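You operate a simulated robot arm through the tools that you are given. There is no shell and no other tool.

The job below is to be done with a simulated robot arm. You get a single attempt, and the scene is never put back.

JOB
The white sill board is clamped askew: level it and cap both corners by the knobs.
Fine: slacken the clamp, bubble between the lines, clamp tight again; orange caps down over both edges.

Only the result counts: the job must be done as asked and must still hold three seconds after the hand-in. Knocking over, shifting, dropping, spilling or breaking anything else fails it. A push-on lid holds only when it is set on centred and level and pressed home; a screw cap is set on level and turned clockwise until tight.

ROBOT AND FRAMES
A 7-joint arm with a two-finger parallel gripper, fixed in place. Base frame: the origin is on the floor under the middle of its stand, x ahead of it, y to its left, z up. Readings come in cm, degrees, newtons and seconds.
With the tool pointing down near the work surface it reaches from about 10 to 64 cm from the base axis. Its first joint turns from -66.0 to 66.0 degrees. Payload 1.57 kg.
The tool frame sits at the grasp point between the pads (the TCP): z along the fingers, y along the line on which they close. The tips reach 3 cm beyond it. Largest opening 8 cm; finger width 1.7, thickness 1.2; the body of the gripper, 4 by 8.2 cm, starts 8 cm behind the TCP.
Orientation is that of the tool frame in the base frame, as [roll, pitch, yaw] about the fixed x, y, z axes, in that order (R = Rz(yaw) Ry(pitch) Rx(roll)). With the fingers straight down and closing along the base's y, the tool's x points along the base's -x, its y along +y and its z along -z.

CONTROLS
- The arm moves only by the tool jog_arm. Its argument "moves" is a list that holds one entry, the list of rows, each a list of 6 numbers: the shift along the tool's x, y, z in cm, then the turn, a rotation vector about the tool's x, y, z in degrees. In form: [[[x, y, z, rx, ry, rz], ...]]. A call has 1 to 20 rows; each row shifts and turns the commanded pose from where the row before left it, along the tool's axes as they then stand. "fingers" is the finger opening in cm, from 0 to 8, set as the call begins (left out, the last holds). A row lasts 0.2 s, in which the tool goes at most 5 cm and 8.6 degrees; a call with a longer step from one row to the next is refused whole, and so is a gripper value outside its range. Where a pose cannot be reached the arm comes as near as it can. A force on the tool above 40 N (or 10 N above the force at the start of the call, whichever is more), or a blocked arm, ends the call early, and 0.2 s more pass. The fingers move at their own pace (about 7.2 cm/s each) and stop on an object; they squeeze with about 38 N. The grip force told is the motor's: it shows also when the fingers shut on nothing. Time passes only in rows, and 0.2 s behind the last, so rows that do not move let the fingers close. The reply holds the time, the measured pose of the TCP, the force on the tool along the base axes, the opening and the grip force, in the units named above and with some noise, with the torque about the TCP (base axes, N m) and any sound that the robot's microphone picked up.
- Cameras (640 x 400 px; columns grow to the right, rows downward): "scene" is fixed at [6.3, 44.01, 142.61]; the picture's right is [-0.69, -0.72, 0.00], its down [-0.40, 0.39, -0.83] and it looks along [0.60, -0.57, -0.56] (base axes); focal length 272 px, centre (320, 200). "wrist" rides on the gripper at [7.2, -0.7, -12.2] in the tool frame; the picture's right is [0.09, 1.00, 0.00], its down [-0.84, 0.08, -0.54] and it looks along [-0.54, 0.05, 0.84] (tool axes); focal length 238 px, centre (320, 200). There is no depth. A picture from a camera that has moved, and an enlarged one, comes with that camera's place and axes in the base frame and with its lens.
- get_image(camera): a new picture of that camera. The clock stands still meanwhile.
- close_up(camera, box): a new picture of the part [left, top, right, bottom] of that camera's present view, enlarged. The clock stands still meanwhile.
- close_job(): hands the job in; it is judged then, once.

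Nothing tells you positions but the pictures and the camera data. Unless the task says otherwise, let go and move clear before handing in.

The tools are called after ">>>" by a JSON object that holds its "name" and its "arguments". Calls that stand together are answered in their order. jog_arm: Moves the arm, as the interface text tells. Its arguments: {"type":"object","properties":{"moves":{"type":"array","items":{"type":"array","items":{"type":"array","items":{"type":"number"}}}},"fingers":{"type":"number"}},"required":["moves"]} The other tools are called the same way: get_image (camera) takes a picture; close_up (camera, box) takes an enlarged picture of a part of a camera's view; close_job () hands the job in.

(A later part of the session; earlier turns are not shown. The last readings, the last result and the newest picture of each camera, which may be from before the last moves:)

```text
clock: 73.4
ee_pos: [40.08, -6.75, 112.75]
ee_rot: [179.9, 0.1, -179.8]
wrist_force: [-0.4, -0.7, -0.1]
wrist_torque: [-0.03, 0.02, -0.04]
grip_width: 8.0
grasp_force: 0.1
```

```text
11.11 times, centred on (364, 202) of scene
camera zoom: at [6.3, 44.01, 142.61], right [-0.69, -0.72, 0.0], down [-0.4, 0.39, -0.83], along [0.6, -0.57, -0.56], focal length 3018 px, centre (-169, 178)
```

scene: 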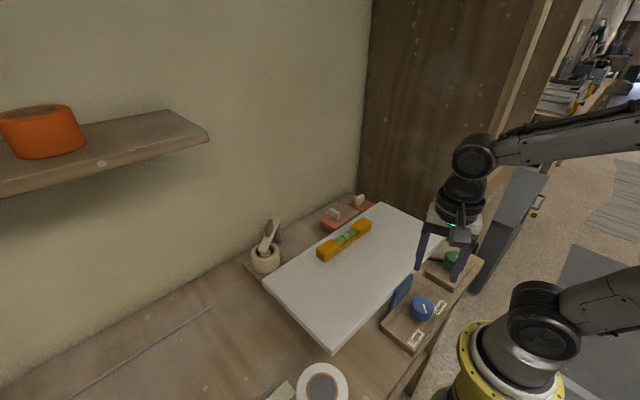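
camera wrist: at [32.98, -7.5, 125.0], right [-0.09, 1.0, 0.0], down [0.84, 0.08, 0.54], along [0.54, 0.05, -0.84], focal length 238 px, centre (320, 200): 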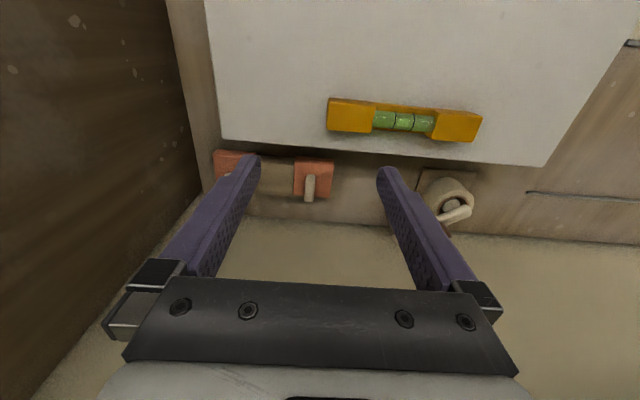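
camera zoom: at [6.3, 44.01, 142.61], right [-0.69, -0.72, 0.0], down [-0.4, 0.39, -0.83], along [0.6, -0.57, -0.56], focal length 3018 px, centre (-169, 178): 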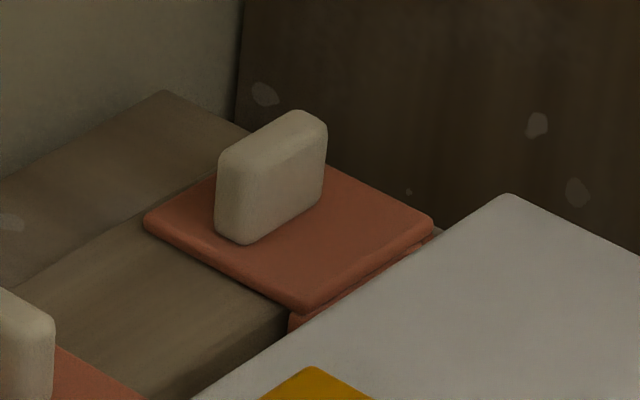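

The caps sit on the two ends of a batten: cap 1's walls face −x and +y, and cap 2's face −x and (apparently) −y. That already matches the two near board corners. I'll measure their geometry with closer zooms.

>>> {"name": "close_up", "arguments": {"camera": "wrist", "box": [290, 150, 340, 182]}}

>>> {"name": "close_up", "arguments": {"camera": "wrist", "box": [210, 140, 260, 172]}}

>>> {"name": "close_up", "arguments": {"camera": "scene", "box": [322, 212, 346, 232]}}

>>> {"name": "close_up", "arguments": {"camera": "scene", "box": [355, 195, 379, 211]}}

```text
12.50 times, centred on (315, 166) of wrist
camera zoom: at [32.98, -7.5, 125.0], right [-0.09, 1.0, 0.0], down [0.84, 0.08, 0.54], along [0.54, 0.05, -0.84], focal length 2979 px, centre (382, 625)
```

zoom: 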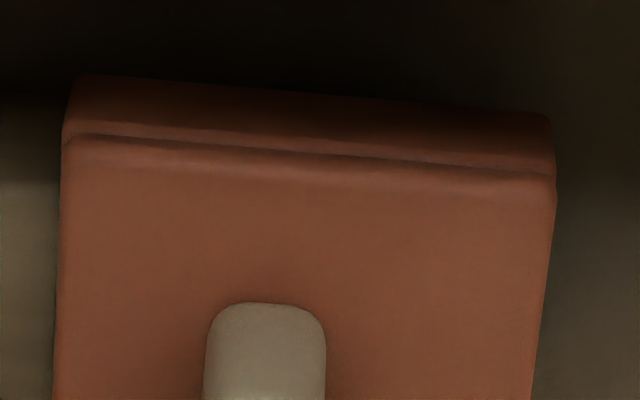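

```text
12.50 times, centred on (235, 156) of wrist
camera zoom: at [32.98, -7.5, 125.0], right [-0.09, 1.0, 0.0], down [0.84, 0.08, 0.54], along [0.54, 0.05, -0.84], focal length 2979 px, centre (1382, 750)
```

zoom: 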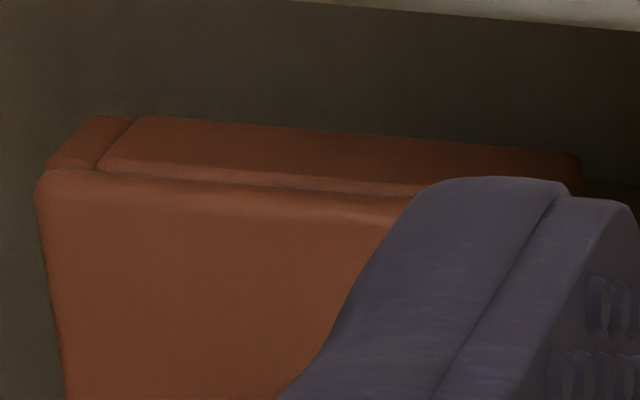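

```text
16.00 times, centred on (334, 222) of scene
camera zoom: at [6.3, 44.01, 142.61], right [-0.69, -0.72, 0.0], down [-0.4, 0.39, -0.83], along [0.6, -0.57, -0.56], focal length 4346 px, centre (96, -152)
```

zoom: 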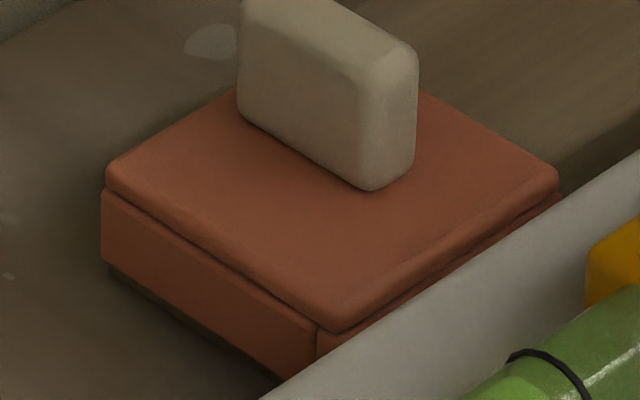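

```text
16.00 times, centred on (367, 203) of scene
camera zoom: at [6.3, 44.01, 142.61], right [-0.69, -0.72, 0.0], down [-0.4, 0.39, -0.83], along [0.6, -0.57, -0.56], focal length 4346 px, centre (-432, 152)
```

zoom: 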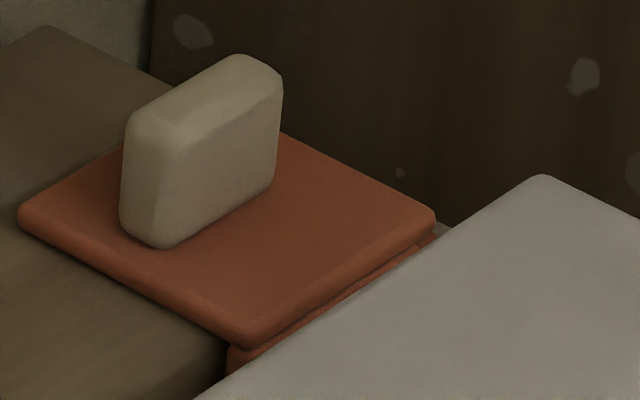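

>>> {"name": "close_up", "arguments": {"camera": "scene", "box": [336, 226, 352, 236]}}

>>> {"name": "close_up", "arguments": {"camera": "scene", "box": [366, 205, 382, 215]}}

>>> {"name": "close_up", "arguments": {"camera": "wrist", "box": [210, 144, 226, 154]}}

```text
16.00 times, centred on (344, 231) of scene
camera zoom: at [6.3, 44.01, 142.61], right [-0.69, -0.72, 0.0], down [-0.4, 0.39, -0.83], along [0.6, -0.57, -0.56], focal length 4346 px, centre (-64, -296)
```

zoom: 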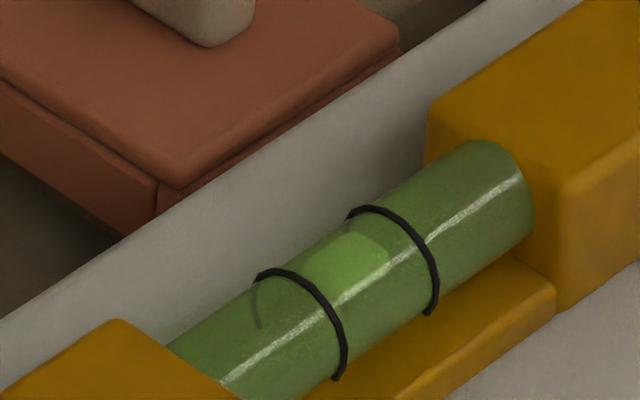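

```text
16.00 times, centred on (374, 210) of scene
camera zoom: at [6.3, 44.01, 142.61], right [-0.69, -0.72, 0.0], down [-0.4, 0.39, -0.83], along [0.6, -0.57, -0.56], focal length 4346 px, centre (-544, 40)
```

zoom: 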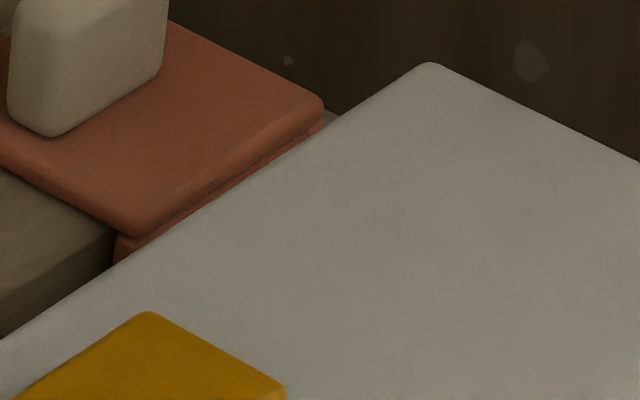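

```text
16.00 times, centred on (218, 149) of wrist
camera zoom: at [32.98, -7.5, 125.0], right [-0.09, 1.0, 0.0], down [0.84, 0.08, 0.54], along [0.54, 0.05, -0.84], focal length 3814 px, centre (1952, 1016)
```

zoom: 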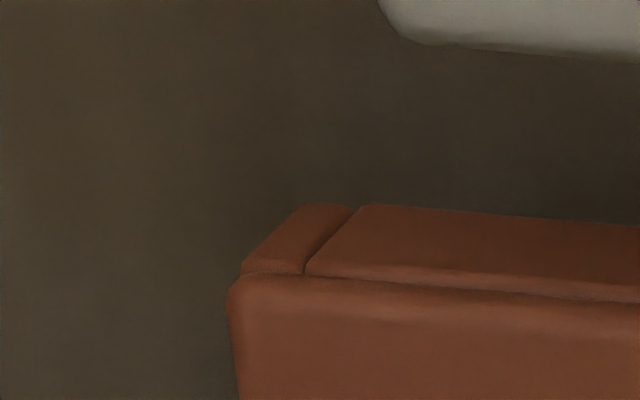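

Next I'll move above cap 1 for a closer measurement.

>>> {"name": "jog_arm", "arguments": {"moves": [[[-3.35, -0.1, 0, 0, 0, 0], [-3.35, -0.1, 0, 0, 0, 0], [-3.35, -0.1, 2.5, 0, 0, 0], [-3.35, -0.1, 3.0, 0, 0, 0], [0, 0, 3.0, 0, 0, 0], [0, 0, 2.5, 0, 0, 0], [0, 0, 0, 0, 0, 0]]], "fingers": 5.0}}

>>> {"name": "get_image", "arguments": {"camera": "wrist"}}

>>> {"name": "close_up", "arguments": {"camera": "wrist", "box": [264, 85, 376, 155]}}

```text
clock: 75.0
ee_pos: [53.48, -7.18, 101.69]
ee_rot: [-179.9, 0.0, -179.9]
wrist_force: [0.5, 0.1, 0.0]
wrist_torque: [0.01, 0.0, -0.01]
grip_width: 5.02
grasp_force: 0.1
```

```text
taken
camera wrist: at [46.32, -7.95, 113.91], right [-0.09, 1.0, 0.0], down [0.84, 0.08, 0.54], along [0.54, 0.05, -0.84], focal length 238 px, centre (320, 200)
```

wrist: 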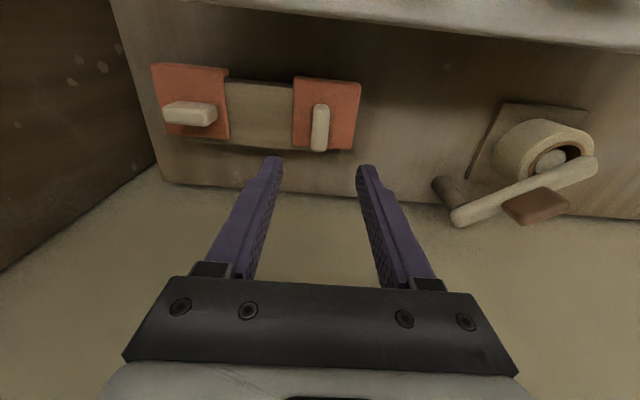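

```text
5.71 times, centred on (320, 120) of wrist
camera zoom: at [46.32, -7.95, 113.91], right [-0.09, 1.0, 0.0], down [0.84, 0.08, 0.54], along [0.54, 0.05, -0.84], focal length 1362 px, centre (320, 657)
```

zoom: 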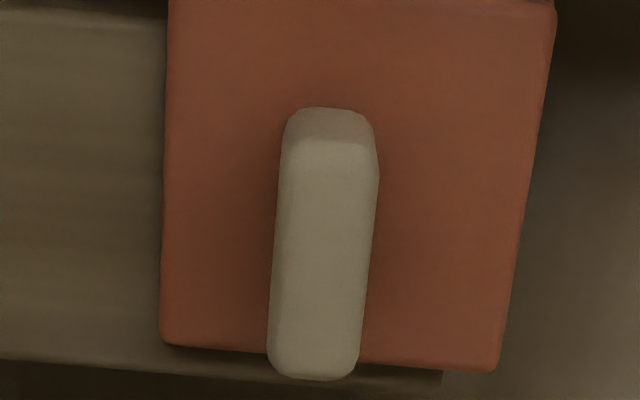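

Cap 1 measures as a lid about 6.65 cm square (x 49.2–55.85, y −10.2…−3.55, top at about 88). Its tab is centred at about (53.3, −7.25), 1.6 cm thick, top at about 90.4, so I'm descending to grip the tab.

>>> {"name": "jog_arm", "arguments": {"moves": [[[0.2, 0, 1.5, 0, 0, 0], [0, 0, 1.5, 0, 0, 0], [0, 0, 1.5, 0, 0, 0], [0, 0, 1.5, 0, 0, 0], [0, 0, 1.5, 0, 0, 0], [0, 0, 1.2, 0, 0, 0], [0, 0, 0.8, 0, 0, 0], [0, 0, 0.4, 0, 0, 0], [0, 0, 0, 0, 0, 0]]]}}

>>> {"name": "get_image", "arguments": {"camera": "wrist"}}

>>> {"name": "close_up", "arguments": {"camera": "wrist", "box": [250, 115, 394, 215]}}

>>> {"name": "close_up", "arguments": {"camera": "scene", "box": [312, 190, 372, 235]}}

```text
clock: 77.0
ee_pos: [53.27, -7.45, 92.0]
ee_rot: [180.0, 0.0, -179.8]
wrist_force: [0.0, -1.0, 0.2]
wrist_torque: [-0.01, 0.0, -0.02]
grip_width: 5.0
grasp_force: 0.0
```

```text
taken
camera wrist: at [46.17, -8.16, 104.2], right [-0.09, 1.0, 0.0], down [0.84, 0.08, 0.54], along [0.54, 0.05, -0.84], focal length 238 px, centre (320, 200)
```

wrist: 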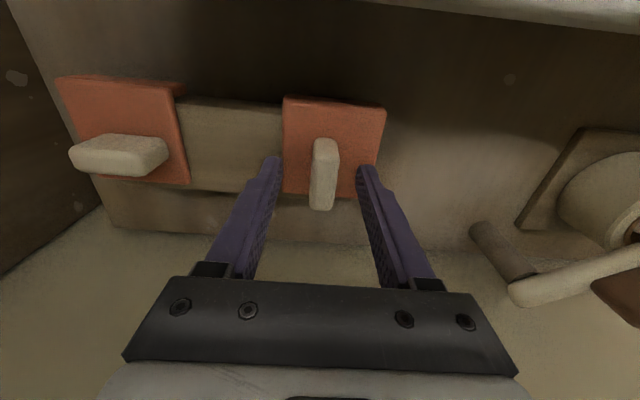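

```text
4.00 times, centred on (322, 165) of wrist
camera zoom: at [46.17, -8.16, 104.2], right [-0.09, 1.0, 0.0], down [0.84, 0.08, 0.54], along [0.54, 0.05, -0.84], focal length 953 px, centre (312, 340)
```

zoom: 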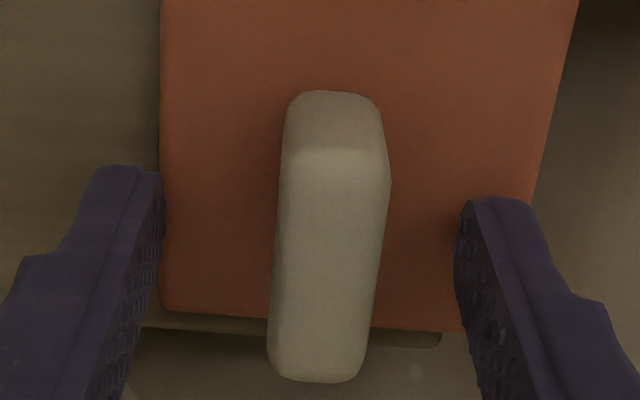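

```text
8.89 times, centred on (342, 212) of scene
camera zoom: at [6.3, 44.01, 142.61], right [-0.69, -0.72, 0.0], down [-0.4, 0.39, -0.83], along [0.6, -0.57, -0.56], focal length 2414 px, centre (124, 89)
```

zoom: 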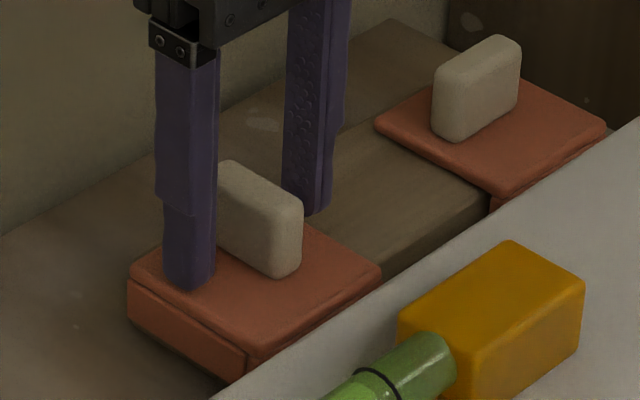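

>>> {"name": "jog_arm", "arguments": {"moves": [[[-0.12, 0.29, 0, 0, 0, 0], [0, 0, 0.3, 0, 0, 0], [0, 0, 0.3, 0, 0, 0], [0, 0, 0, 0, 0, 0]]]}}

>>> {"name": "jog_arm", "arguments": {"moves": [[[0, 0, 0, 0, 0, 0], [0, 0, 0, 0, 0, 0], [0, 0, 0, 0, 0, 0], [0, 0, 0, 0, 0, 0]]], "fingers": 0.5}}

>>> {"name": "close_up", "arguments": {"camera": "wrist", "box": [250, 115, 394, 215]}}

>>> {"name": "close_up", "arguments": {"camera": "scene", "box": [312, 190, 372, 235]}}

```text
clock: 78.0
ee_pos: [53.51, -7.13, 91.84]
ee_rot: [-179.9, 0.5, -179.9]
wrist_force: [-9.7, 0.4, 33.7]
wrist_torque: [0.04, 0.37, 0.01]
grip_width: 5.03
grasp_force: 0.0
```

```text
clock: 79.0
ee_pos: [53.61, -7.21, 91.82]
ee_rot: [-179.9, 0.7, -179.9]
wrist_force: [6.6, -2.6, 27.0]
wrist_torque: [0.06, -0.18, 0.05]
grip_width: 1.91
grasp_force: 8.1
```

```text
4.00 times, centred on (322, 165) of wrist
camera zoom: at [46.42, -7.86, 103.97], right [-0.09, 1.0, 0.0], down [0.83, 0.08, 0.55], along [0.55, 0.05, -0.83], focal length 953 px, centre (312, 340)
```

zoom: 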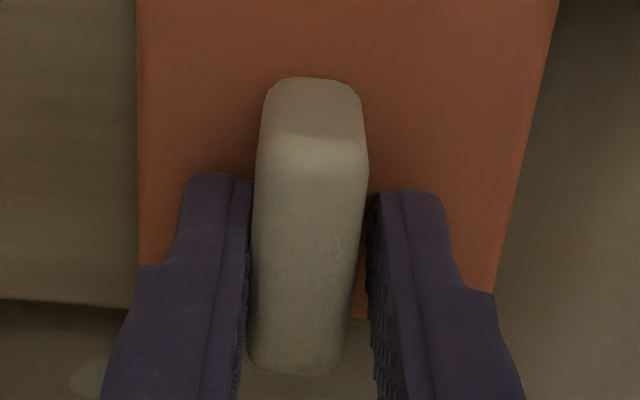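

```text
8.89 times, centred on (342, 212) of scene
camera zoom: at [6.27, 44.01, 142.61], right [-0.69, -0.72, 0.0], down [-0.4, 0.39, -0.83], along [0.6, -0.57, -0.56], focal length 2414 px, centre (124, 89)
```

zoom: 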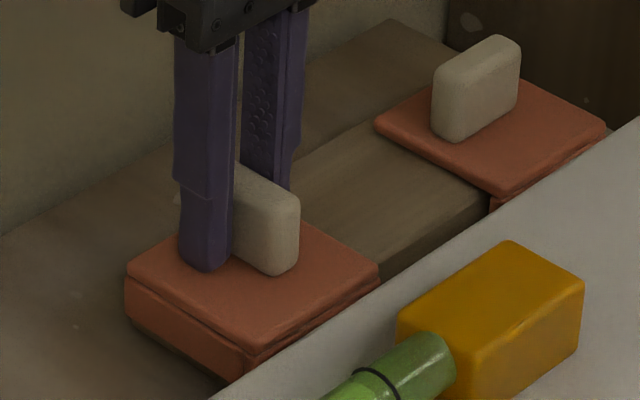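

The tips touched the lid, so the lid top is nearer z 88.8. I'll ease up 0.5 cm and let the fingers close on the tab.

>>> {"name": "jog_arm", "arguments": {"moves": [[[0, 0, -0.25, 0, 0, 0], [0, 0, -0.25, 0, 0, 0], [0, 0, 0, 0, 0, 0], [0, 0, 0, 0, 0, 0], [0, 0, 0, 0, 0, 0]]]}}

>>> {"name": "close_up", "arguments": {"camera": "wrist", "box": [250, 115, 394, 215]}}

```text
clock: 80.2
ee_pos: [53.4, -7.1, 91.99]
ee_rot: [-179.9, -0.1, -179.9]
wrist_force: [0.3, -4.4, 13.0]
wrist_torque: [-0.13, -0.07, -0.06]
grip_width: 1.53
grasp_force: 25.2
```

```text
4.00 times, centred on (322, 165) of wrist
camera zoom: at [46.28, -7.84, 104.1], right [-0.09, 1.0, 0.0], down [0.84, 0.08, 0.54], along [0.54, 0.05, -0.84], focal length 953 px, centre (312, 340)
```

zoom: 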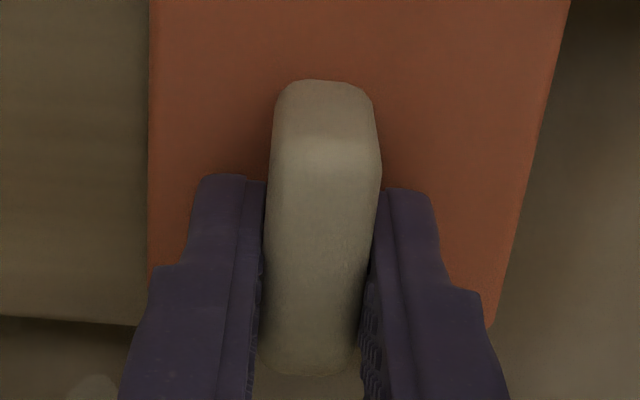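

>>> {"name": "jog_arm", "arguments": {"moves": [[[0, 0, 0, 0, 0, 0], [0, 0, 0, 0, 0, 0], [0, 0, -0.3, 0, 0, 0], [0, 0, -0.7, 0, 0, 0], [0, 0, -1.0, 0, 0, 0], [0, 0, -1.0, 0, 0, 0], [0, 0, 0, 0, 0, 0]]]}}

>>> {"name": "get_image", "arguments": {"camera": "wrist"}}

>>> {"name": "close_up", "arguments": {"camera": "scene", "box": [312, 190, 372, 235]}}

```text
clock: 81.8
ee_pos: [53.31, -7.12, 94.88]
ee_rot: [180.0, 0.0, -179.8]
wrist_force: [0.7, 0.4, -0.3]
wrist_torque: [-0.03, 0.03, -0.01]
grip_width: 1.49
grasp_force: 30.8
```

```text
taken
camera wrist: at [46.27, -7.81, 107.21], right [-0.09, 1.0, 0.0], down [0.84, 0.08, 0.54], along [0.54, 0.05, -0.84], focal length 238 px, centre (320, 200)
```

wrist: 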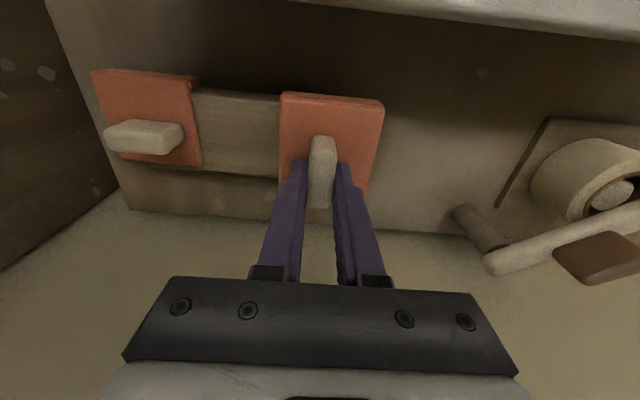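

```text
8.89 times, centred on (342, 212) of scene
camera zoom: at [6.3, 44.01, 142.61], right [-0.69, -0.72, 0.0], down [-0.4, 0.39, -0.83], along [0.6, -0.57, -0.56], focal length 2414 px, centre (124, 89)
```

zoom: 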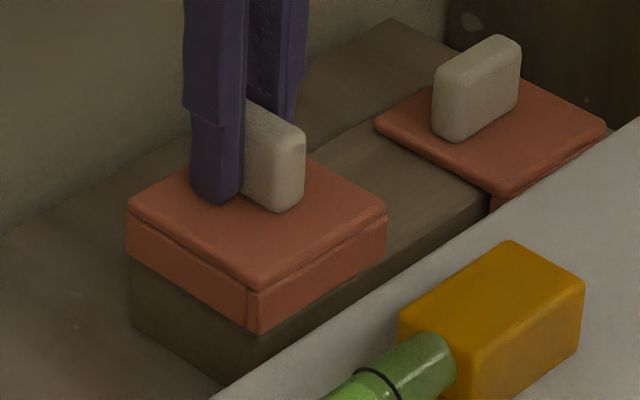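

Cap 1 is lifted cleanly and hangs level. I'll zoom in to measure its walls.

>>> {"name": "close_up", "arguments": {"camera": "scene", "box": [322, 202, 352, 222]}}

>>> {"name": "close_up", "arguments": {"camera": "scene", "box": [322, 212, 352, 232]}}

>>> {"name": "close_up", "arguments": {"camera": "wrist", "box": [260, 80, 404, 180]}}

```text
16.00 times, centred on (337, 212) of scene
camera zoom: at [6.3, 44.01, 142.61], right [-0.69, -0.72, 0.0], down [-0.4, 0.39, -0.83], along [0.6, -0.57, -0.56], focal length 4346 px, centre (48, 8)
```

zoom: 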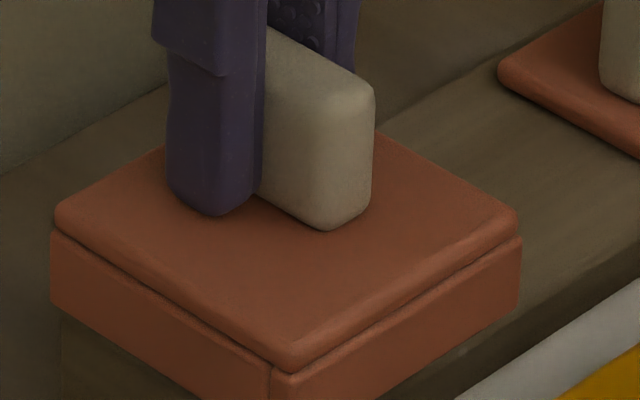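

```text
16.00 times, centred on (337, 222) of scene
camera zoom: at [6.3, 44.01, 142.61], right [-0.69, -0.72, 0.0], down [-0.4, 0.39, -0.83], along [0.6, -0.57, -0.56], focal length 4346 px, centre (48, -152)
```

zoom: 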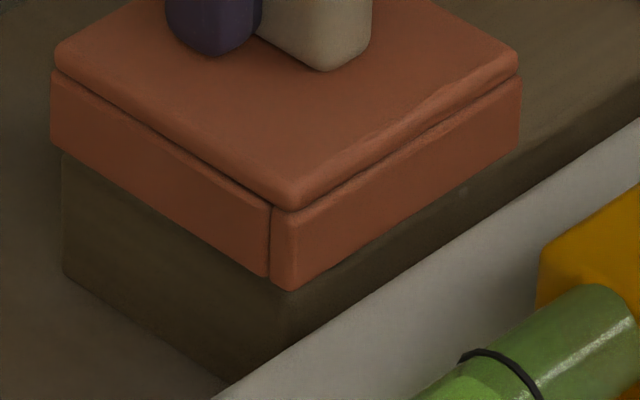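

```text
4.00 times, centred on (332, 130) of wrist
camera zoom: at [46.27, -7.81, 107.21], right [-0.09, 1.0, 0.0], down [0.84, 0.08, 0.54], along [0.54, 0.05, -0.84], focal length 953 px, centre (272, 480)
```

zoom: 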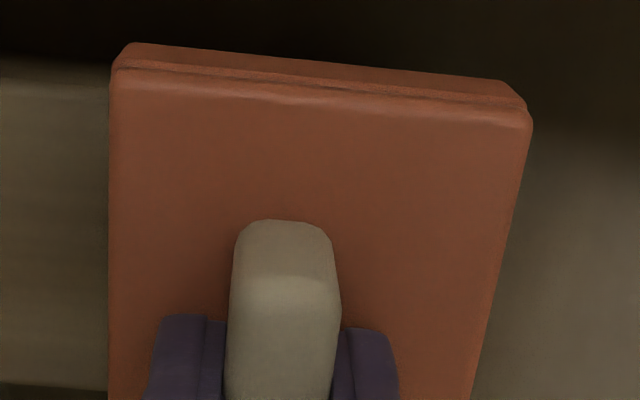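

Walls are about 0.55–0.6 cm thick and flush with the lid, about 2 cm deep. In the grip, the lid's −x edge is 4.27 cm from the TCP and its +y edge 3.55 cm. I'll lift and carry the cap over the board, clear of the level, to near corner B.

>>> {"name": "jog_arm", "arguments": {"moves": [[[0, 0, -2.5, 0, 0, 0], [0, 0, -3.5, 0, 0, 0], [0, 0, -3.5, 0, 0, 0], [0, 0, -3.5, 0, 0, 0], [0, 0, 0, 0, 0, 0]]]}}

>>> {"name": "jog_arm", "arguments": {"moves": [[[1.95, 2.085, 0, 0, 0, 0], [1.95, 2.085, 0, 0, 0, 0], [1.95, 2.085, 0, 0, 0, 0], [1.95, 2.085, 0, 0, 0, 0], [1.95, 2.085, 0, 0, 0, 0], [1.95, 2.085, 0, 0, 0, 0], [1.95, 2.085, 0, 0, 0, 0], [1.95, 2.085, 0, 0, 0, 0], [1.95, 2.085, 0, 0, 0, 0], [1.95, 2.085, 0, 0, 0, 0], [1.95, 2.085, 0, 0, 0, 0], [1.95, 2.085, 0, 0, 0, 0], [1.95, 2.085, 0, 0, 0, 0], [0, 0, 0, 0, 0, 0]]]}}

>>> {"name": "get_image", "arguments": {"camera": "wrist"}}

>>> {"name": "get_image", "arguments": {"camera": "scene"}}

```text
clock: 83.0
ee_pos: [53.27, -6.87, 107.91]
ee_rot: [-179.9, 0.0, -179.9]
wrist_force: [-0.5, 0.3, -0.3]
wrist_torque: [0.01, -0.01, -0.04]
grip_width: 1.47
grasp_force: 30.2
```

```text
clock: 86.0
ee_pos: [27.96, 20.0, 108.0]
ee_rot: [180.0, 0.0, -179.8]
wrist_force: [0.4, 0.7, -0.1]
wrist_torque: [-0.02, -0.03, 0.02]
grip_width: 1.49
grasp_force: 30.8
```

```text
taken
camera wrist: at [20.82, 19.22, 120.18], right [-0.09, 1.0, 0.0], down [0.84, 0.08, 0.54], along [0.54, 0.05, -0.84], focal length 238 px, centre (320, 200)
```

wrist: 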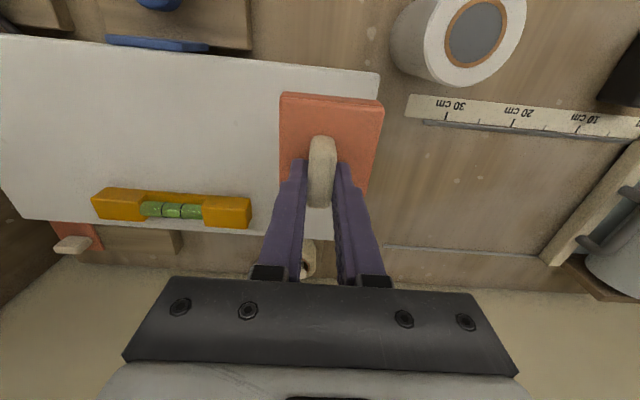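

```text
taken
```

scene: 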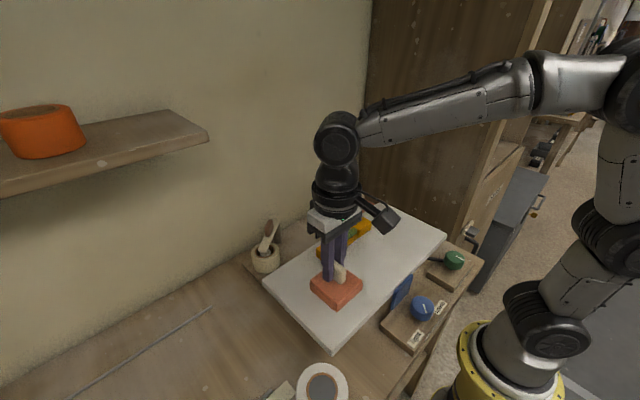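

>>> {"name": "close_up", "arguments": {"camera": "wrist", "box": [350, 58, 390, 83]}}

>>> {"name": "close_up", "arguments": {"camera": "wrist", "box": [262, 50, 422, 150]}}

>>> {"name": "close_up", "arguments": {"camera": "scene", "box": [313, 335, 353, 360]}}

>>> {"name": "close_up", "arguments": {"camera": "scene", "box": [260, 320, 388, 400]}}

```text
16.00 times, centred on (370, 70) of wrist
camera zoom: at [20.82, 19.22, 120.18], right [-0.09, 1.0, 0.0], down [0.84, 0.08, 0.54], along [0.54, 0.05, -0.84], focal length 3814 px, centre (-480, 2272)
```

zoom: 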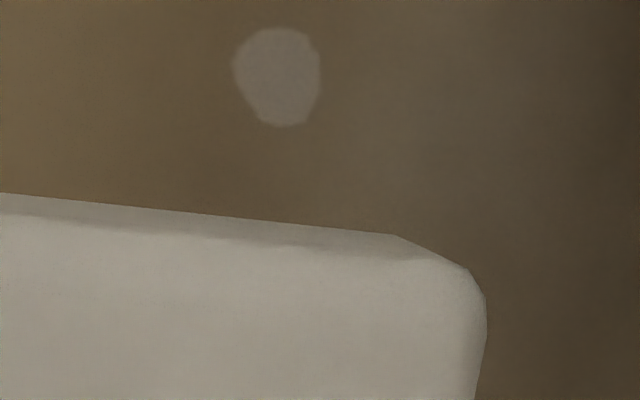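

```text
4.00 times, centred on (342, 100) of wrist
camera zoom: at [20.82, 19.22, 120.18], right [-0.09, 1.0, 0.0], down [0.84, 0.08, 0.54], along [0.54, 0.05, -0.84], focal length 953 px, centre (232, 600)
```

zoom: 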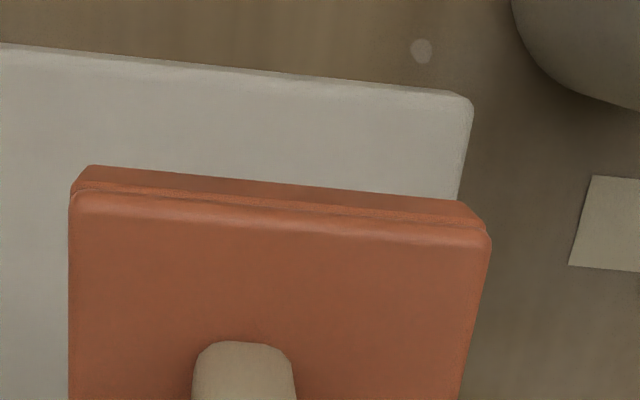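

```text
16.00 times, centred on (333, 348) of scene
camera zoom: at [6.3, 44.01, 142.61], right [-0.69, -0.72, 0.0], down [-0.4, 0.39, -0.83], along [0.6, -0.57, -0.56], focal length 4346 px, centre (112, -2160)
```

zoom: 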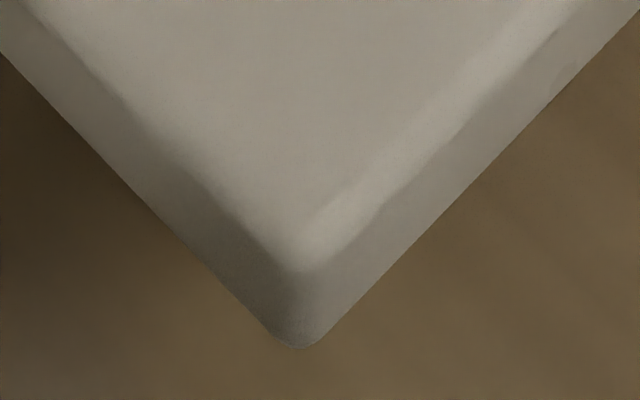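

```text
5.00 times, centred on (324, 360) of scene
camera zoom: at [6.3, 44.01, 142.61], right [-0.69, -0.72, 0.0], down [-0.4, 0.39, -0.83], along [0.6, -0.57, -0.56], focal length 1358 px, centre (300, -600)
```

zoom: 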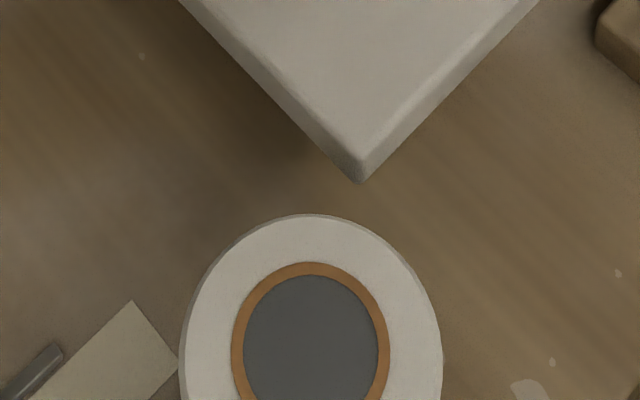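

Corner B is at x ≈ 22.5, y ≈ 25.6, with the board top at about 94.3 and bottom at about 92.3. The upright roll is 2.5 cm clear of where the cap will go. I'm moving to hover just above the corner with the walls slightly outside the edges.

>>> {"name": "jog_arm", "arguments": {"moves": [[[0.62, 0.93, 0.5, 0, 0, 0], [0.62, 0.93, 1.5, 0, 0, 0], [0.63, 0.94, 2.0, 0, 0, 0], [0, 0, 1.8, 0, 0, 0], [0, 0, 1.0, 0, 0, 0], [0, 0, 0, 0, 0, 0], [0, 0, 0, 0, 0, 0]]]}}

>>> {"name": "get_image", "arguments": {"camera": "wrist"}}

>>> {"name": "close_up", "arguments": {"camera": "wrist", "box": [250, 80, 410, 180]}}

>>> {"name": "close_up", "arguments": {"camera": "scene", "box": [290, 290, 386, 350]}}

```text
clock: 87.6
ee_pos: [26.16, 22.81, 101.26]
ee_rot: [-179.9, -0.1, -179.9]
wrist_force: [0.0, 1.2, -0.5]
wrist_torque: [-0.01, 0.01, -0.06]
grip_width: 1.49
grasp_force: 30.7
```

```text
taken
camera wrist: at [19.08, 22.1, 113.38], right [-0.09, 1.0, 0.0], down [0.84, 0.08, 0.54], along [0.54, 0.05, -0.84], focal length 238 px, centre (320, 200)
```

wrist: 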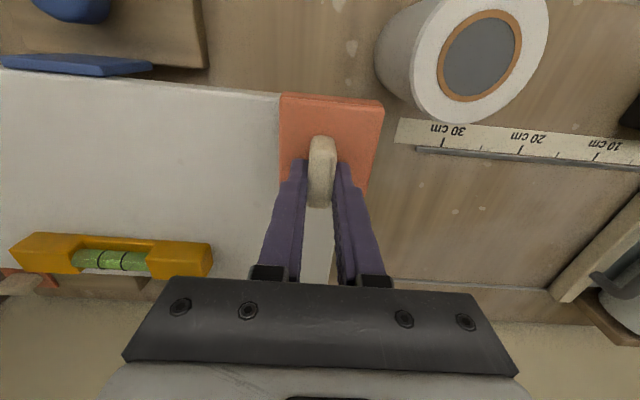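

```text
4.00 times, centred on (330, 130) of wrist
camera zoom: at [19.08, 22.1, 113.38], right [-0.09, 1.0, 0.0], down [0.84, 0.08, 0.54], along [0.54, 0.05, -0.84], focal length 953 px, centre (280, 480)
```

zoom: 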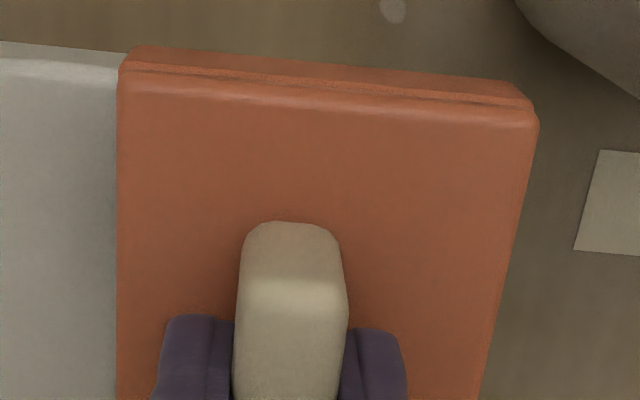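

```text
6.67 times, centred on (338, 320) of scene
camera zoom: at [6.3, 44.01, 142.61], right [-0.69, -0.72, 0.0], down [-0.4, 0.39, -0.83], along [0.6, -0.57, -0.56], focal length 1811 px, centre (200, -600)
```

zoom: 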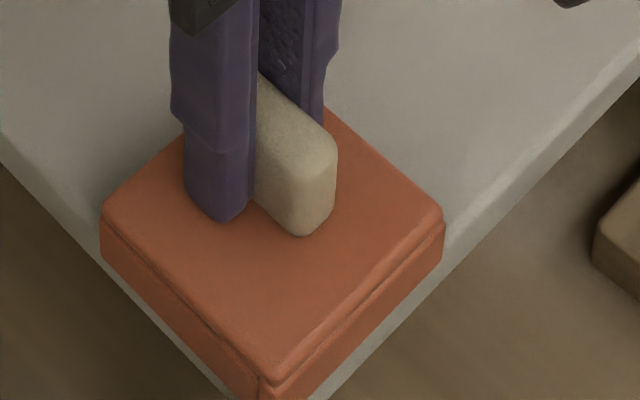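

>>> {"name": "close_up", "arguments": {"camera": "wrist", "box": [280, 195, 380, 285]}}

>>> {"name": "close_up", "arguments": {"camera": "wrist", "box": [300, 205, 340, 230]}}

>>> {"name": "close_up", "arguments": {"camera": "scene", "box": [306, 325, 354, 361]}}

```text
4.44 times, centred on (330, 240) of wrist
camera zoom: at [19.08, 22.1, 113.38], right [-0.09, 1.0, 0.0], down [0.84, 0.08, 0.54], along [0.54, 0.05, -0.84], focal length 1059 px, centre (276, 22)
```

zoom: 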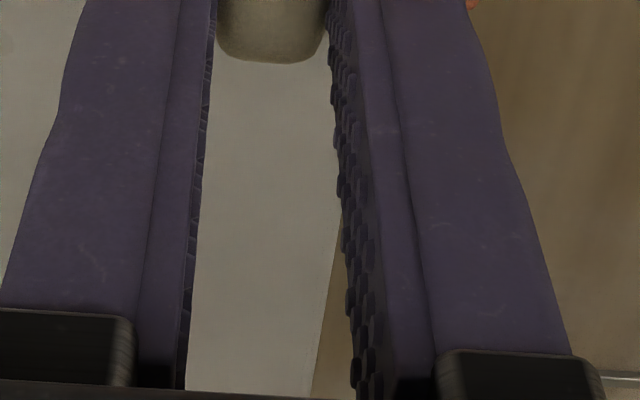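

```text
16.00 times, centred on (320, 218) of wrist
camera zoom: at [19.08, 22.1, 113.38], right [-0.09, 1.0, 0.0], down [0.84, 0.08, 0.54], along [0.54, 0.05, -0.84], focal length 3814 px, centre (320, -80)
```

zoom: 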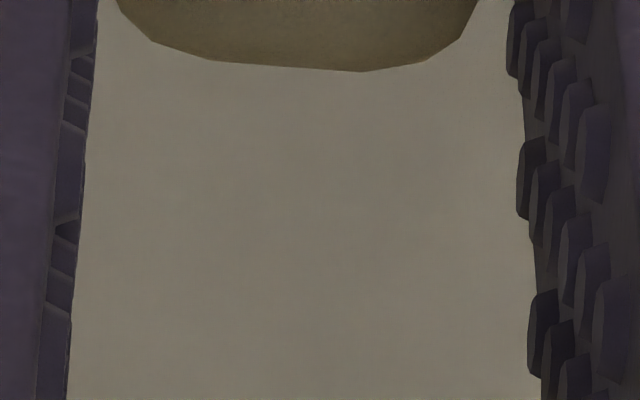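

```text
11.11 times, centred on (330, 343) of scene
camera zoom: at [6.3, 44.01, 142.61], right [-0.69, -0.72, 0.0], down [-0.4, 0.39, -0.83], along [0.6, -0.57, -0.56], focal length 3018 px, centre (209, -1389)
```

zoom: 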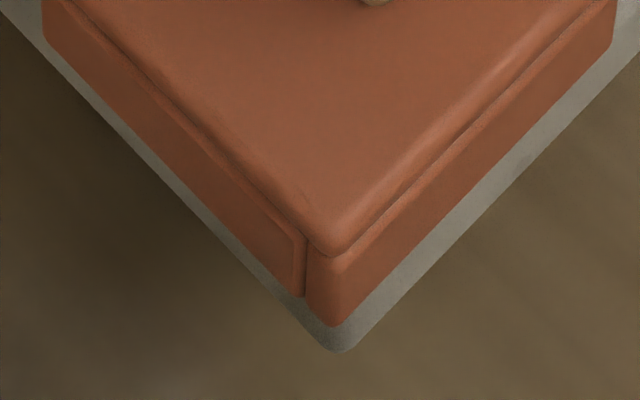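

The gap view and the scene view agree that the cap's outer faces overhang by 0.66 cm in x and 1.02 cm in y, with walls about 0.68 cm thick. I'll shift so both overhangs are about 0.78 cm and then lower slowly, watching the force.

>>> {"name": "jog_arm", "arguments": {"moves": [[[0.12, -0.24, 0, 0, 0, 0], [0, 0, 0, 0, 0, 0], [0, 0, 0.4, 0, 0, 0], [0, 0, 0.4, 0, 0, 0], [0, 0, 0.3, 0, 0, 0], [0, 0, 0.3, 0, 0, 0], [0, 0, 0.2, 0, 0, 0], [0, 0, 0, 0, 0, 0]]]}}

>>> {"name": "close_up", "arguments": {"camera": "scene", "box": [306, 325, 354, 361]}}

>>> {"name": "close_up", "arguments": {"camera": "wrist", "box": [250, 80, 410, 180]}}

```text
clock: 89.4
ee_pos: [26.0, 22.57, 99.53]
ee_rot: [-180.0, 0.0, -179.9]
wrist_force: [0.3, 0.3, -0.9]
wrist_torque: [0.0, 0.01, -0.03]
grip_width: 1.49
grasp_force: 30.3
```

```text
11.11 times, centred on (330, 343) of scene
camera zoom: at [6.3, 44.01, 142.61], right [-0.69, -0.72, 0.0], down [-0.4, 0.39, -0.83], along [0.6, -0.57, -0.56], focal length 3018 px, centre (209, -1389)
```

zoom: 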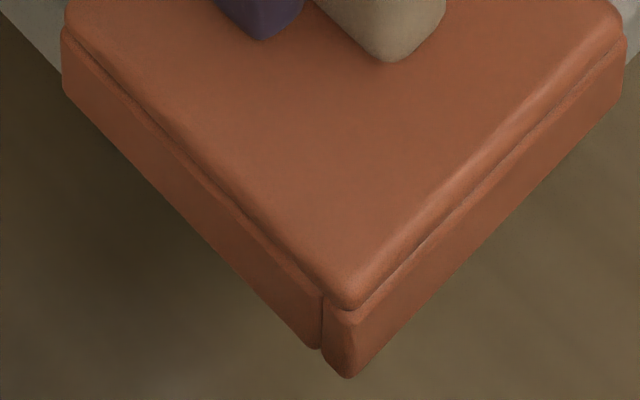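

```text
4.00 times, centred on (330, 130) of wrist
camera zoom: at [18.93, 21.87, 111.73], right [-0.09, 1.0, 0.0], down [0.84, 0.08, 0.54], along [0.54, 0.05, -0.84], focal length 953 px, centre (280, 480)
```

zoom: 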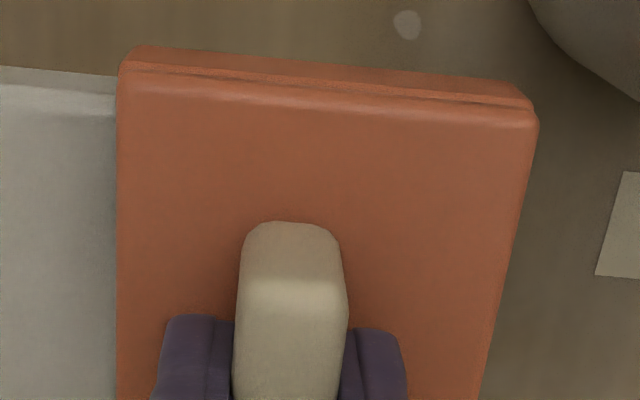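

No contact yet and the walls are passing outside the edges. Continuing down slowly until the lid meets the board.

>>> {"name": "jog_arm", "arguments": {"moves": [[[0, 0, 0.25, 0, 0, 0], [0, 0, 0.25, 0, 0, 0], [0, 0, 0.2, 0, 0, 0], [0, 0, 0.2, 0, 0, 0], [0, 0, 0, 0, 0, 0]]]}}

>>> {"name": "close_up", "arguments": {"camera": "scene", "box": [300, 305, 372, 359]}}

>>> {"name": "close_up", "arguments": {"camera": "wrist", "box": [250, 80, 410, 180]}}

```text
clock: 90.6
ee_pos: [26.15, 22.62, 98.72]
ee_rot: [-180.0, 0.0, -179.9]
wrist_force: [0.2, 0.0, -0.3]
wrist_torque: [0.0, -0.01, -0.02]
grip_width: 1.51
grasp_force: 30.7
```

```text
7.41 times, centred on (336, 332) of scene
camera zoom: at [6.3, 44.01, 142.61], right [-0.69, -0.72, 0.0], down [-0.4, 0.39, -0.83], along [0.6, -0.57, -0.56], focal length 2012 px, centre (202, -778)
```

zoom: 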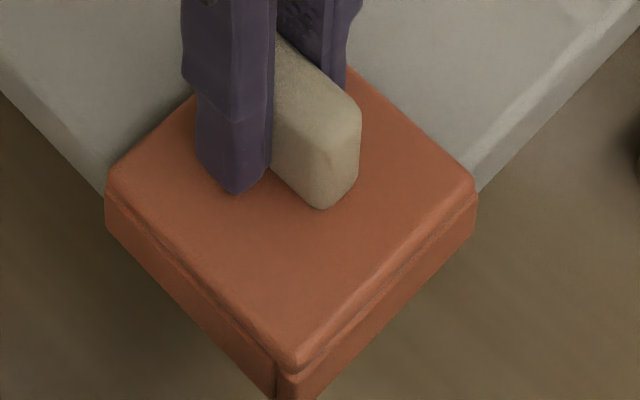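

```text
4.00 times, centred on (330, 130) of wrist
camera zoom: at [18.93, 21.85, 110.85], right [-0.09, 1.0, 0.0], down [0.84, 0.08, 0.54], along [0.54, 0.05, -0.84], focal length 953 px, centre (280, 480)
```

zoom: 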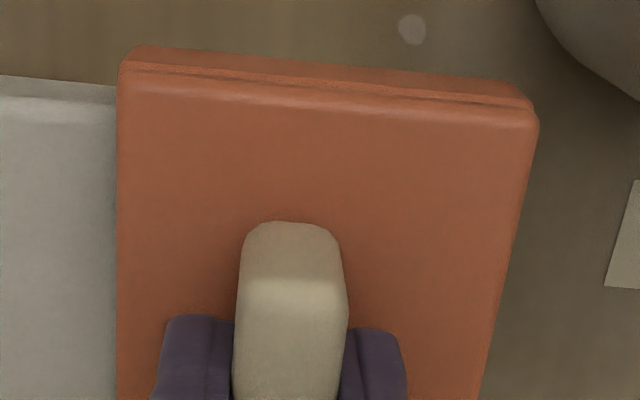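

>>> {"name": "jog_arm", "arguments": {"moves": [[[0, 0, 0.1, 0, 0, 0], [0, 0, 0.1, 0, 0, 0], [0, 0, 0.1, 0, 0, 0], [0, 0, 0.1, 0, 0, 0], [0, 0, 0.1, 0, 0, 0], [0, 0, 0, 0, 0, 0]]]}}

```text
clock: 92.0
ee_pos: [25.97, 22.62, 98.18]
ee_rot: [179.9, 0.0, -179.9]
wrist_force: [-0.4, 0.2, -0.4]
wrist_torque: [0.0, -0.04, -0.05]
grip_width: 1.49
grasp_force: 31.1
```

>>> {"name": "jog_arm", "arguments": {"moves": [[[0, 0, 0.1, 0, 0, 0], [0, 0, 0.1, 0, 0, 0], [0, 0, 0.1, 0, 0, 0], [0, 0, 0, 0, 0, 0]]]}}

>>> {"name": "close_up", "arguments": {"camera": "scene", "box": [300, 305, 372, 359]}}

>>> {"name": "close_up", "arguments": {"camera": "wrist", "box": [250, 80, 410, 180]}}

```text
clock: 93.0
ee_pos: [25.99, 22.61, 97.86]
ee_rot: [179.9, 0.0, -179.9]
wrist_force: [-0.2, 0.4, 1.9]
wrist_torque: [0.02, 0.05, -0.02]
grip_width: 1.5
grasp_force: 30.5
```

```text
7.41 times, centred on (336, 332) of scene
camera zoom: at [6.29, 44.01, 142.61], right [-0.69, -0.72, 0.0], down [-0.4, 0.39, -0.83], along [0.6, -0.57, -0.56], focal length 2012 px, centre (202, -778)
```

zoom: 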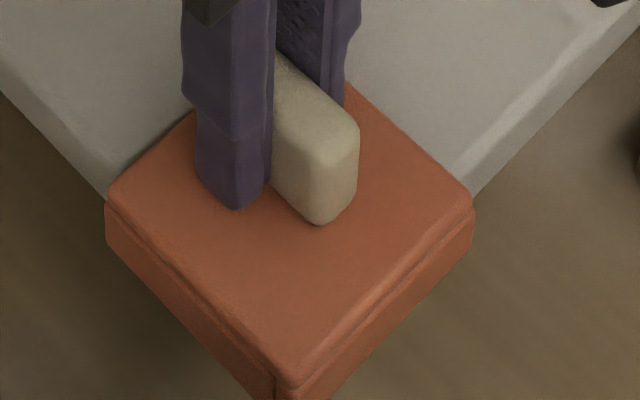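

```text
4.00 times, centred on (330, 130) of wrist
camera zoom: at [18.94, 21.83, 110.11], right [-0.09, 1.0, 0.0], down [0.84, 0.08, 0.54], along [0.54, 0.05, -0.84], focal length 953 px, centre (280, 480)
```

zoom: 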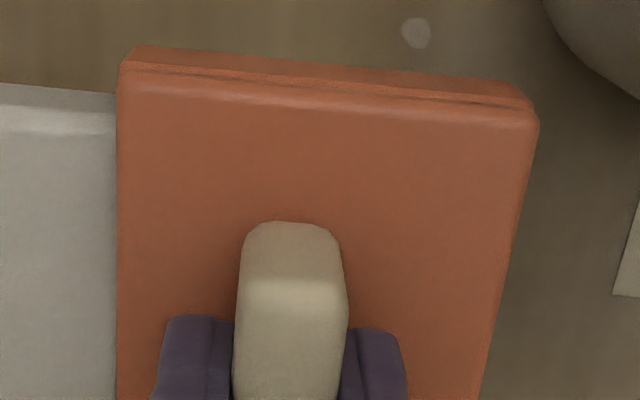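

>>> {"name": "jog_arm", "arguments": {"moves": [[[0, 0, 0.05, 0, 0, 0], [0, 0, 0.05, 0, 0, 0], [0, 0, 0, 0, 0, 0]]]}}

```text
clock: 93.8
ee_pos: [26.13, 22.62, 97.97]
ee_rot: [179.9, 0.0, -179.9]
wrist_force: [-2.1, -5.2, 16.8]
wrist_torque: [-0.21, 0.41, 0.06]
grip_width: 1.47
grasp_force: 31.0
```

The lid has met the board top (contact at TCP z ≈ 97.9). I'll press it home a bit harder and check the bubble.

>>> {"name": "jog_arm", "arguments": {"moves": [[[0, 0, 0.06, 0, 0, 0], [0, 0, 0.05, 0, 0, 0], [0, 0, 0, 0, 0, 0]]]}}

>>> {"name": "close_up", "arguments": {"camera": "scene", "box": [330, 220, 370, 245]}}

>>> {"name": "close_up", "arguments": {"camera": "scene", "box": [300, 315, 372, 369]}}

```text
clock: 94.6
ee_pos: [26.08, 22.65, 97.99]
ee_rot: [179.9, 0.2, -180.0]
wrist_force: [-1.7, -6.0, 34.7]
wrist_torque: [-0.39, 0.64, 0.05]
grip_width: 1.49
grasp_force: 30.5
```

```text
16.00 times, centred on (350, 232) of scene
camera zoom: at [6.26, 43.97, 142.63], right [-0.69, -0.72, 0.0], down [-0.4, 0.39, -0.83], along [0.6, -0.57, -0.56], focal length 4346 px, centre (-160, -320)
```

zoom: 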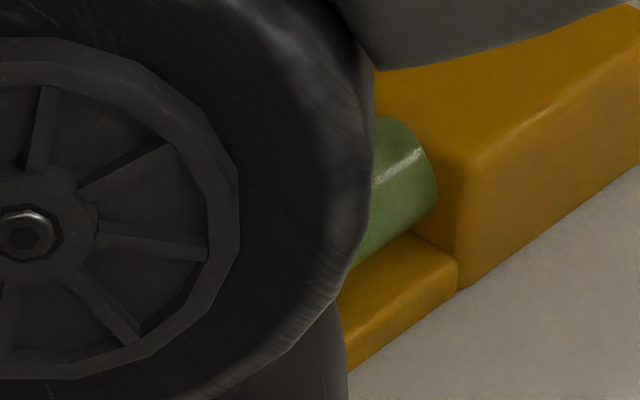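

```text
7.41 times, centred on (336, 342) of scene
camera zoom: at [6.26, 43.97, 142.63], right [-0.69, -0.72, 0.0], down [-0.4, 0.39, -0.83], along [0.6, -0.57, -0.56], focal length 2012 px, centre (202, -852)
```

zoom: 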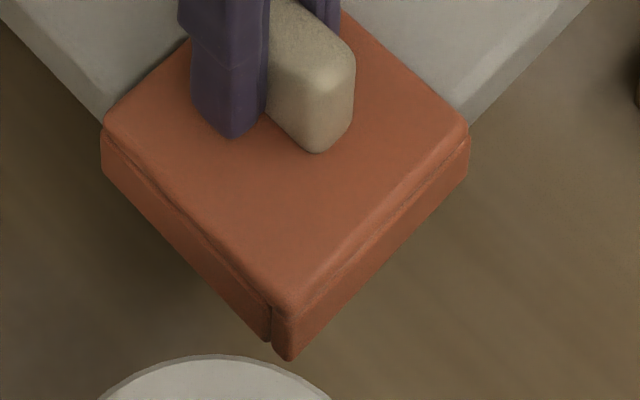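

The cap is pressed home with about 35 N and level. I'll ease the load, open the fingers and look at the result.

>>> {"name": "jog_arm", "arguments": {"moves": [[[0, 0, -0.1, 0, 0, 0], [0, 0, -0.08, 0, 0, 0], [0, 0, 0, 0, 0, 0]]]}}

>>> {"name": "jog_arm", "arguments": {"moves": [[[0, 0, 0, 0, 0, 0], [0, 0, 0, 0, 0, 0], [0, 0, 0, 0, 0, 0]]], "fingers": 3.2}}

>>> {"name": "close_up", "arguments": {"camera": "wrist", "box": [240, 70, 416, 190]}}

>>> {"name": "close_up", "arguments": {"camera": "scene", "box": [300, 315, 372, 369]}}

```text
clock: 95.4
ee_pos: [26.02, 22.64, 97.81]
ee_rot: [179.9, 0.1, -180.0]
wrist_force: [1.8, -1.5, 23.3]
wrist_torque: [-0.13, -0.02, 0.02]
grip_width: 1.51
grasp_force: 31.1
```

```text
clock: 96.2
ee_pos: [26.08, 22.71, 97.83]
ee_rot: [179.9, 0.1, -179.9]
wrist_force: [1.0, 5.6, 20.2]
wrist_torque: [0.09, 0.01, -0.01]
grip_width: 2.56
grasp_force: 0.0
```

```text
3.33 times, centred on (328, 130) of wrist
camera zoom: at [18.92, 21.91, 110.06], right [-0.09, 1.0, 0.0], down [0.84, 0.08, 0.54], along [0.54, 0.05, -0.84], focal length 794 px, centre (293, 433)
```

zoom: 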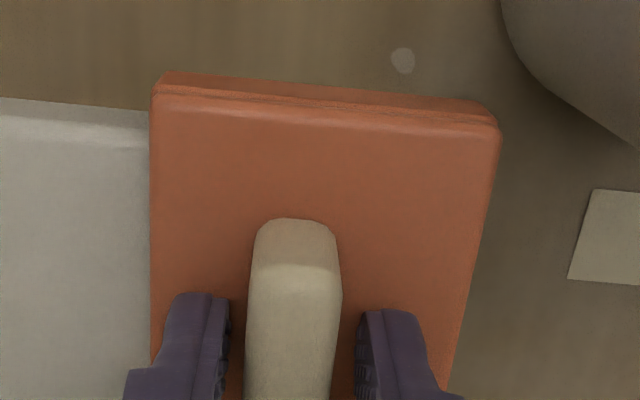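

```text
7.41 times, centred on (336, 342) of scene
camera zoom: at [6.28, 44.01, 142.61], right [-0.69, -0.72, 0.0], down [-0.4, 0.39, -0.83], along [0.6, -0.57, -0.56], focal length 2012 px, centre (202, -852)
```

zoom: 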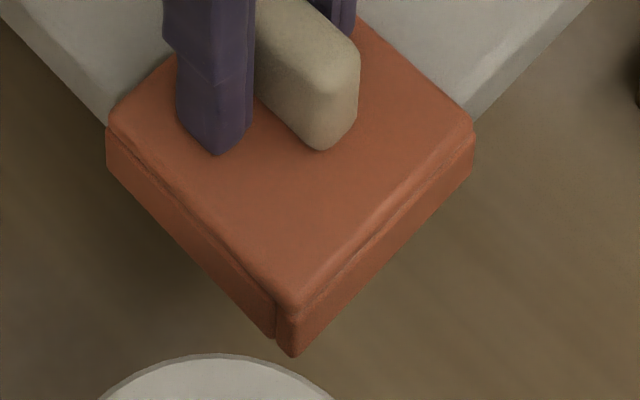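

>>> {"name": "jog_arm", "arguments": {"moves": [[[0, 0, -0.3, 0, 0, 0], [0, 0, -0.3, 0, 0, 0], [0, 0, 0, 0, 0, 0], [0, 0, 0, 0, 0, 0]]], "fingers": 3.6}}

>>> {"name": "jog_arm", "arguments": {"moves": [[[0, 0, -1, 0, 0, 0], [0, 0, -2, 0, 0, 0], [0, 0, -3, 0, 0, 0], [0, 0, -3, 0, 0, 0], [0, 0, 0, 0, 0, 0]]]}}

>>> {"name": "get_image", "arguments": {"camera": "wrist"}}

>>> {"name": "close_up", "arguments": {"camera": "scene", "box": [300, 310, 372, 364]}}

```text
clock: 97.2
ee_pos: [25.95, 22.64, 98.35]
ee_rot: [-179.9, -0.1, -180.0]
wrist_force: [0.3, -0.5, 0.2]
wrist_torque: [-0.02, -0.01, 0.0]
grip_width: 3.6
grasp_force: 0.1
```

```text
clock: 98.4
ee_pos: [25.94, 22.65, 107.52]
ee_rot: [180.0, 0.1, -179.8]
wrist_force: [-0.2, -0.2, 0.5]
wrist_torque: [0.0, -0.02, -0.02]
grip_width: 3.61
grasp_force: 0.1
```

```text
taken
camera wrist: at [18.82, 21.89, 119.73], right [-0.09, 1.0, 0.0], down [0.84, 0.08, 0.54], along [0.54, 0.05, -0.84], focal length 238 px, centre (320, 200)
```

wrist: 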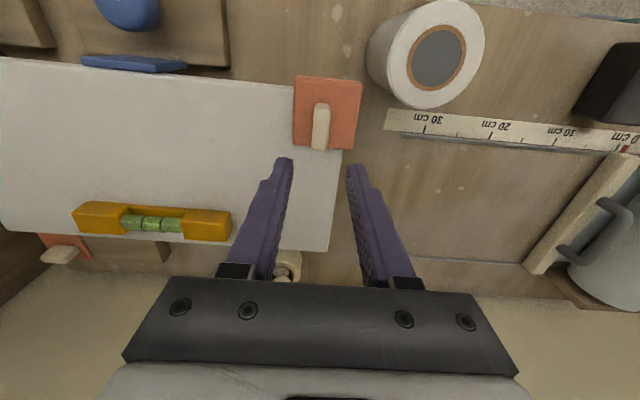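

```text
7.41 times, centred on (336, 337) of scene
camera zoom: at [6.3, 44.01, 142.61], right [-0.69, -0.72, 0.0], down [-0.4, 0.39, -0.83], along [0.6, -0.57, -0.56], focal length 2012 px, centre (202, -815)
```

zoom: 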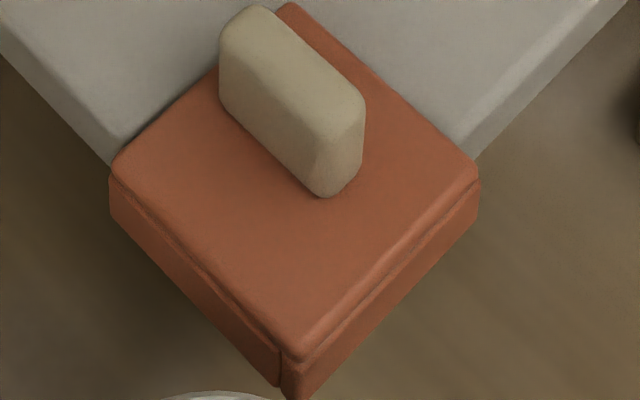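

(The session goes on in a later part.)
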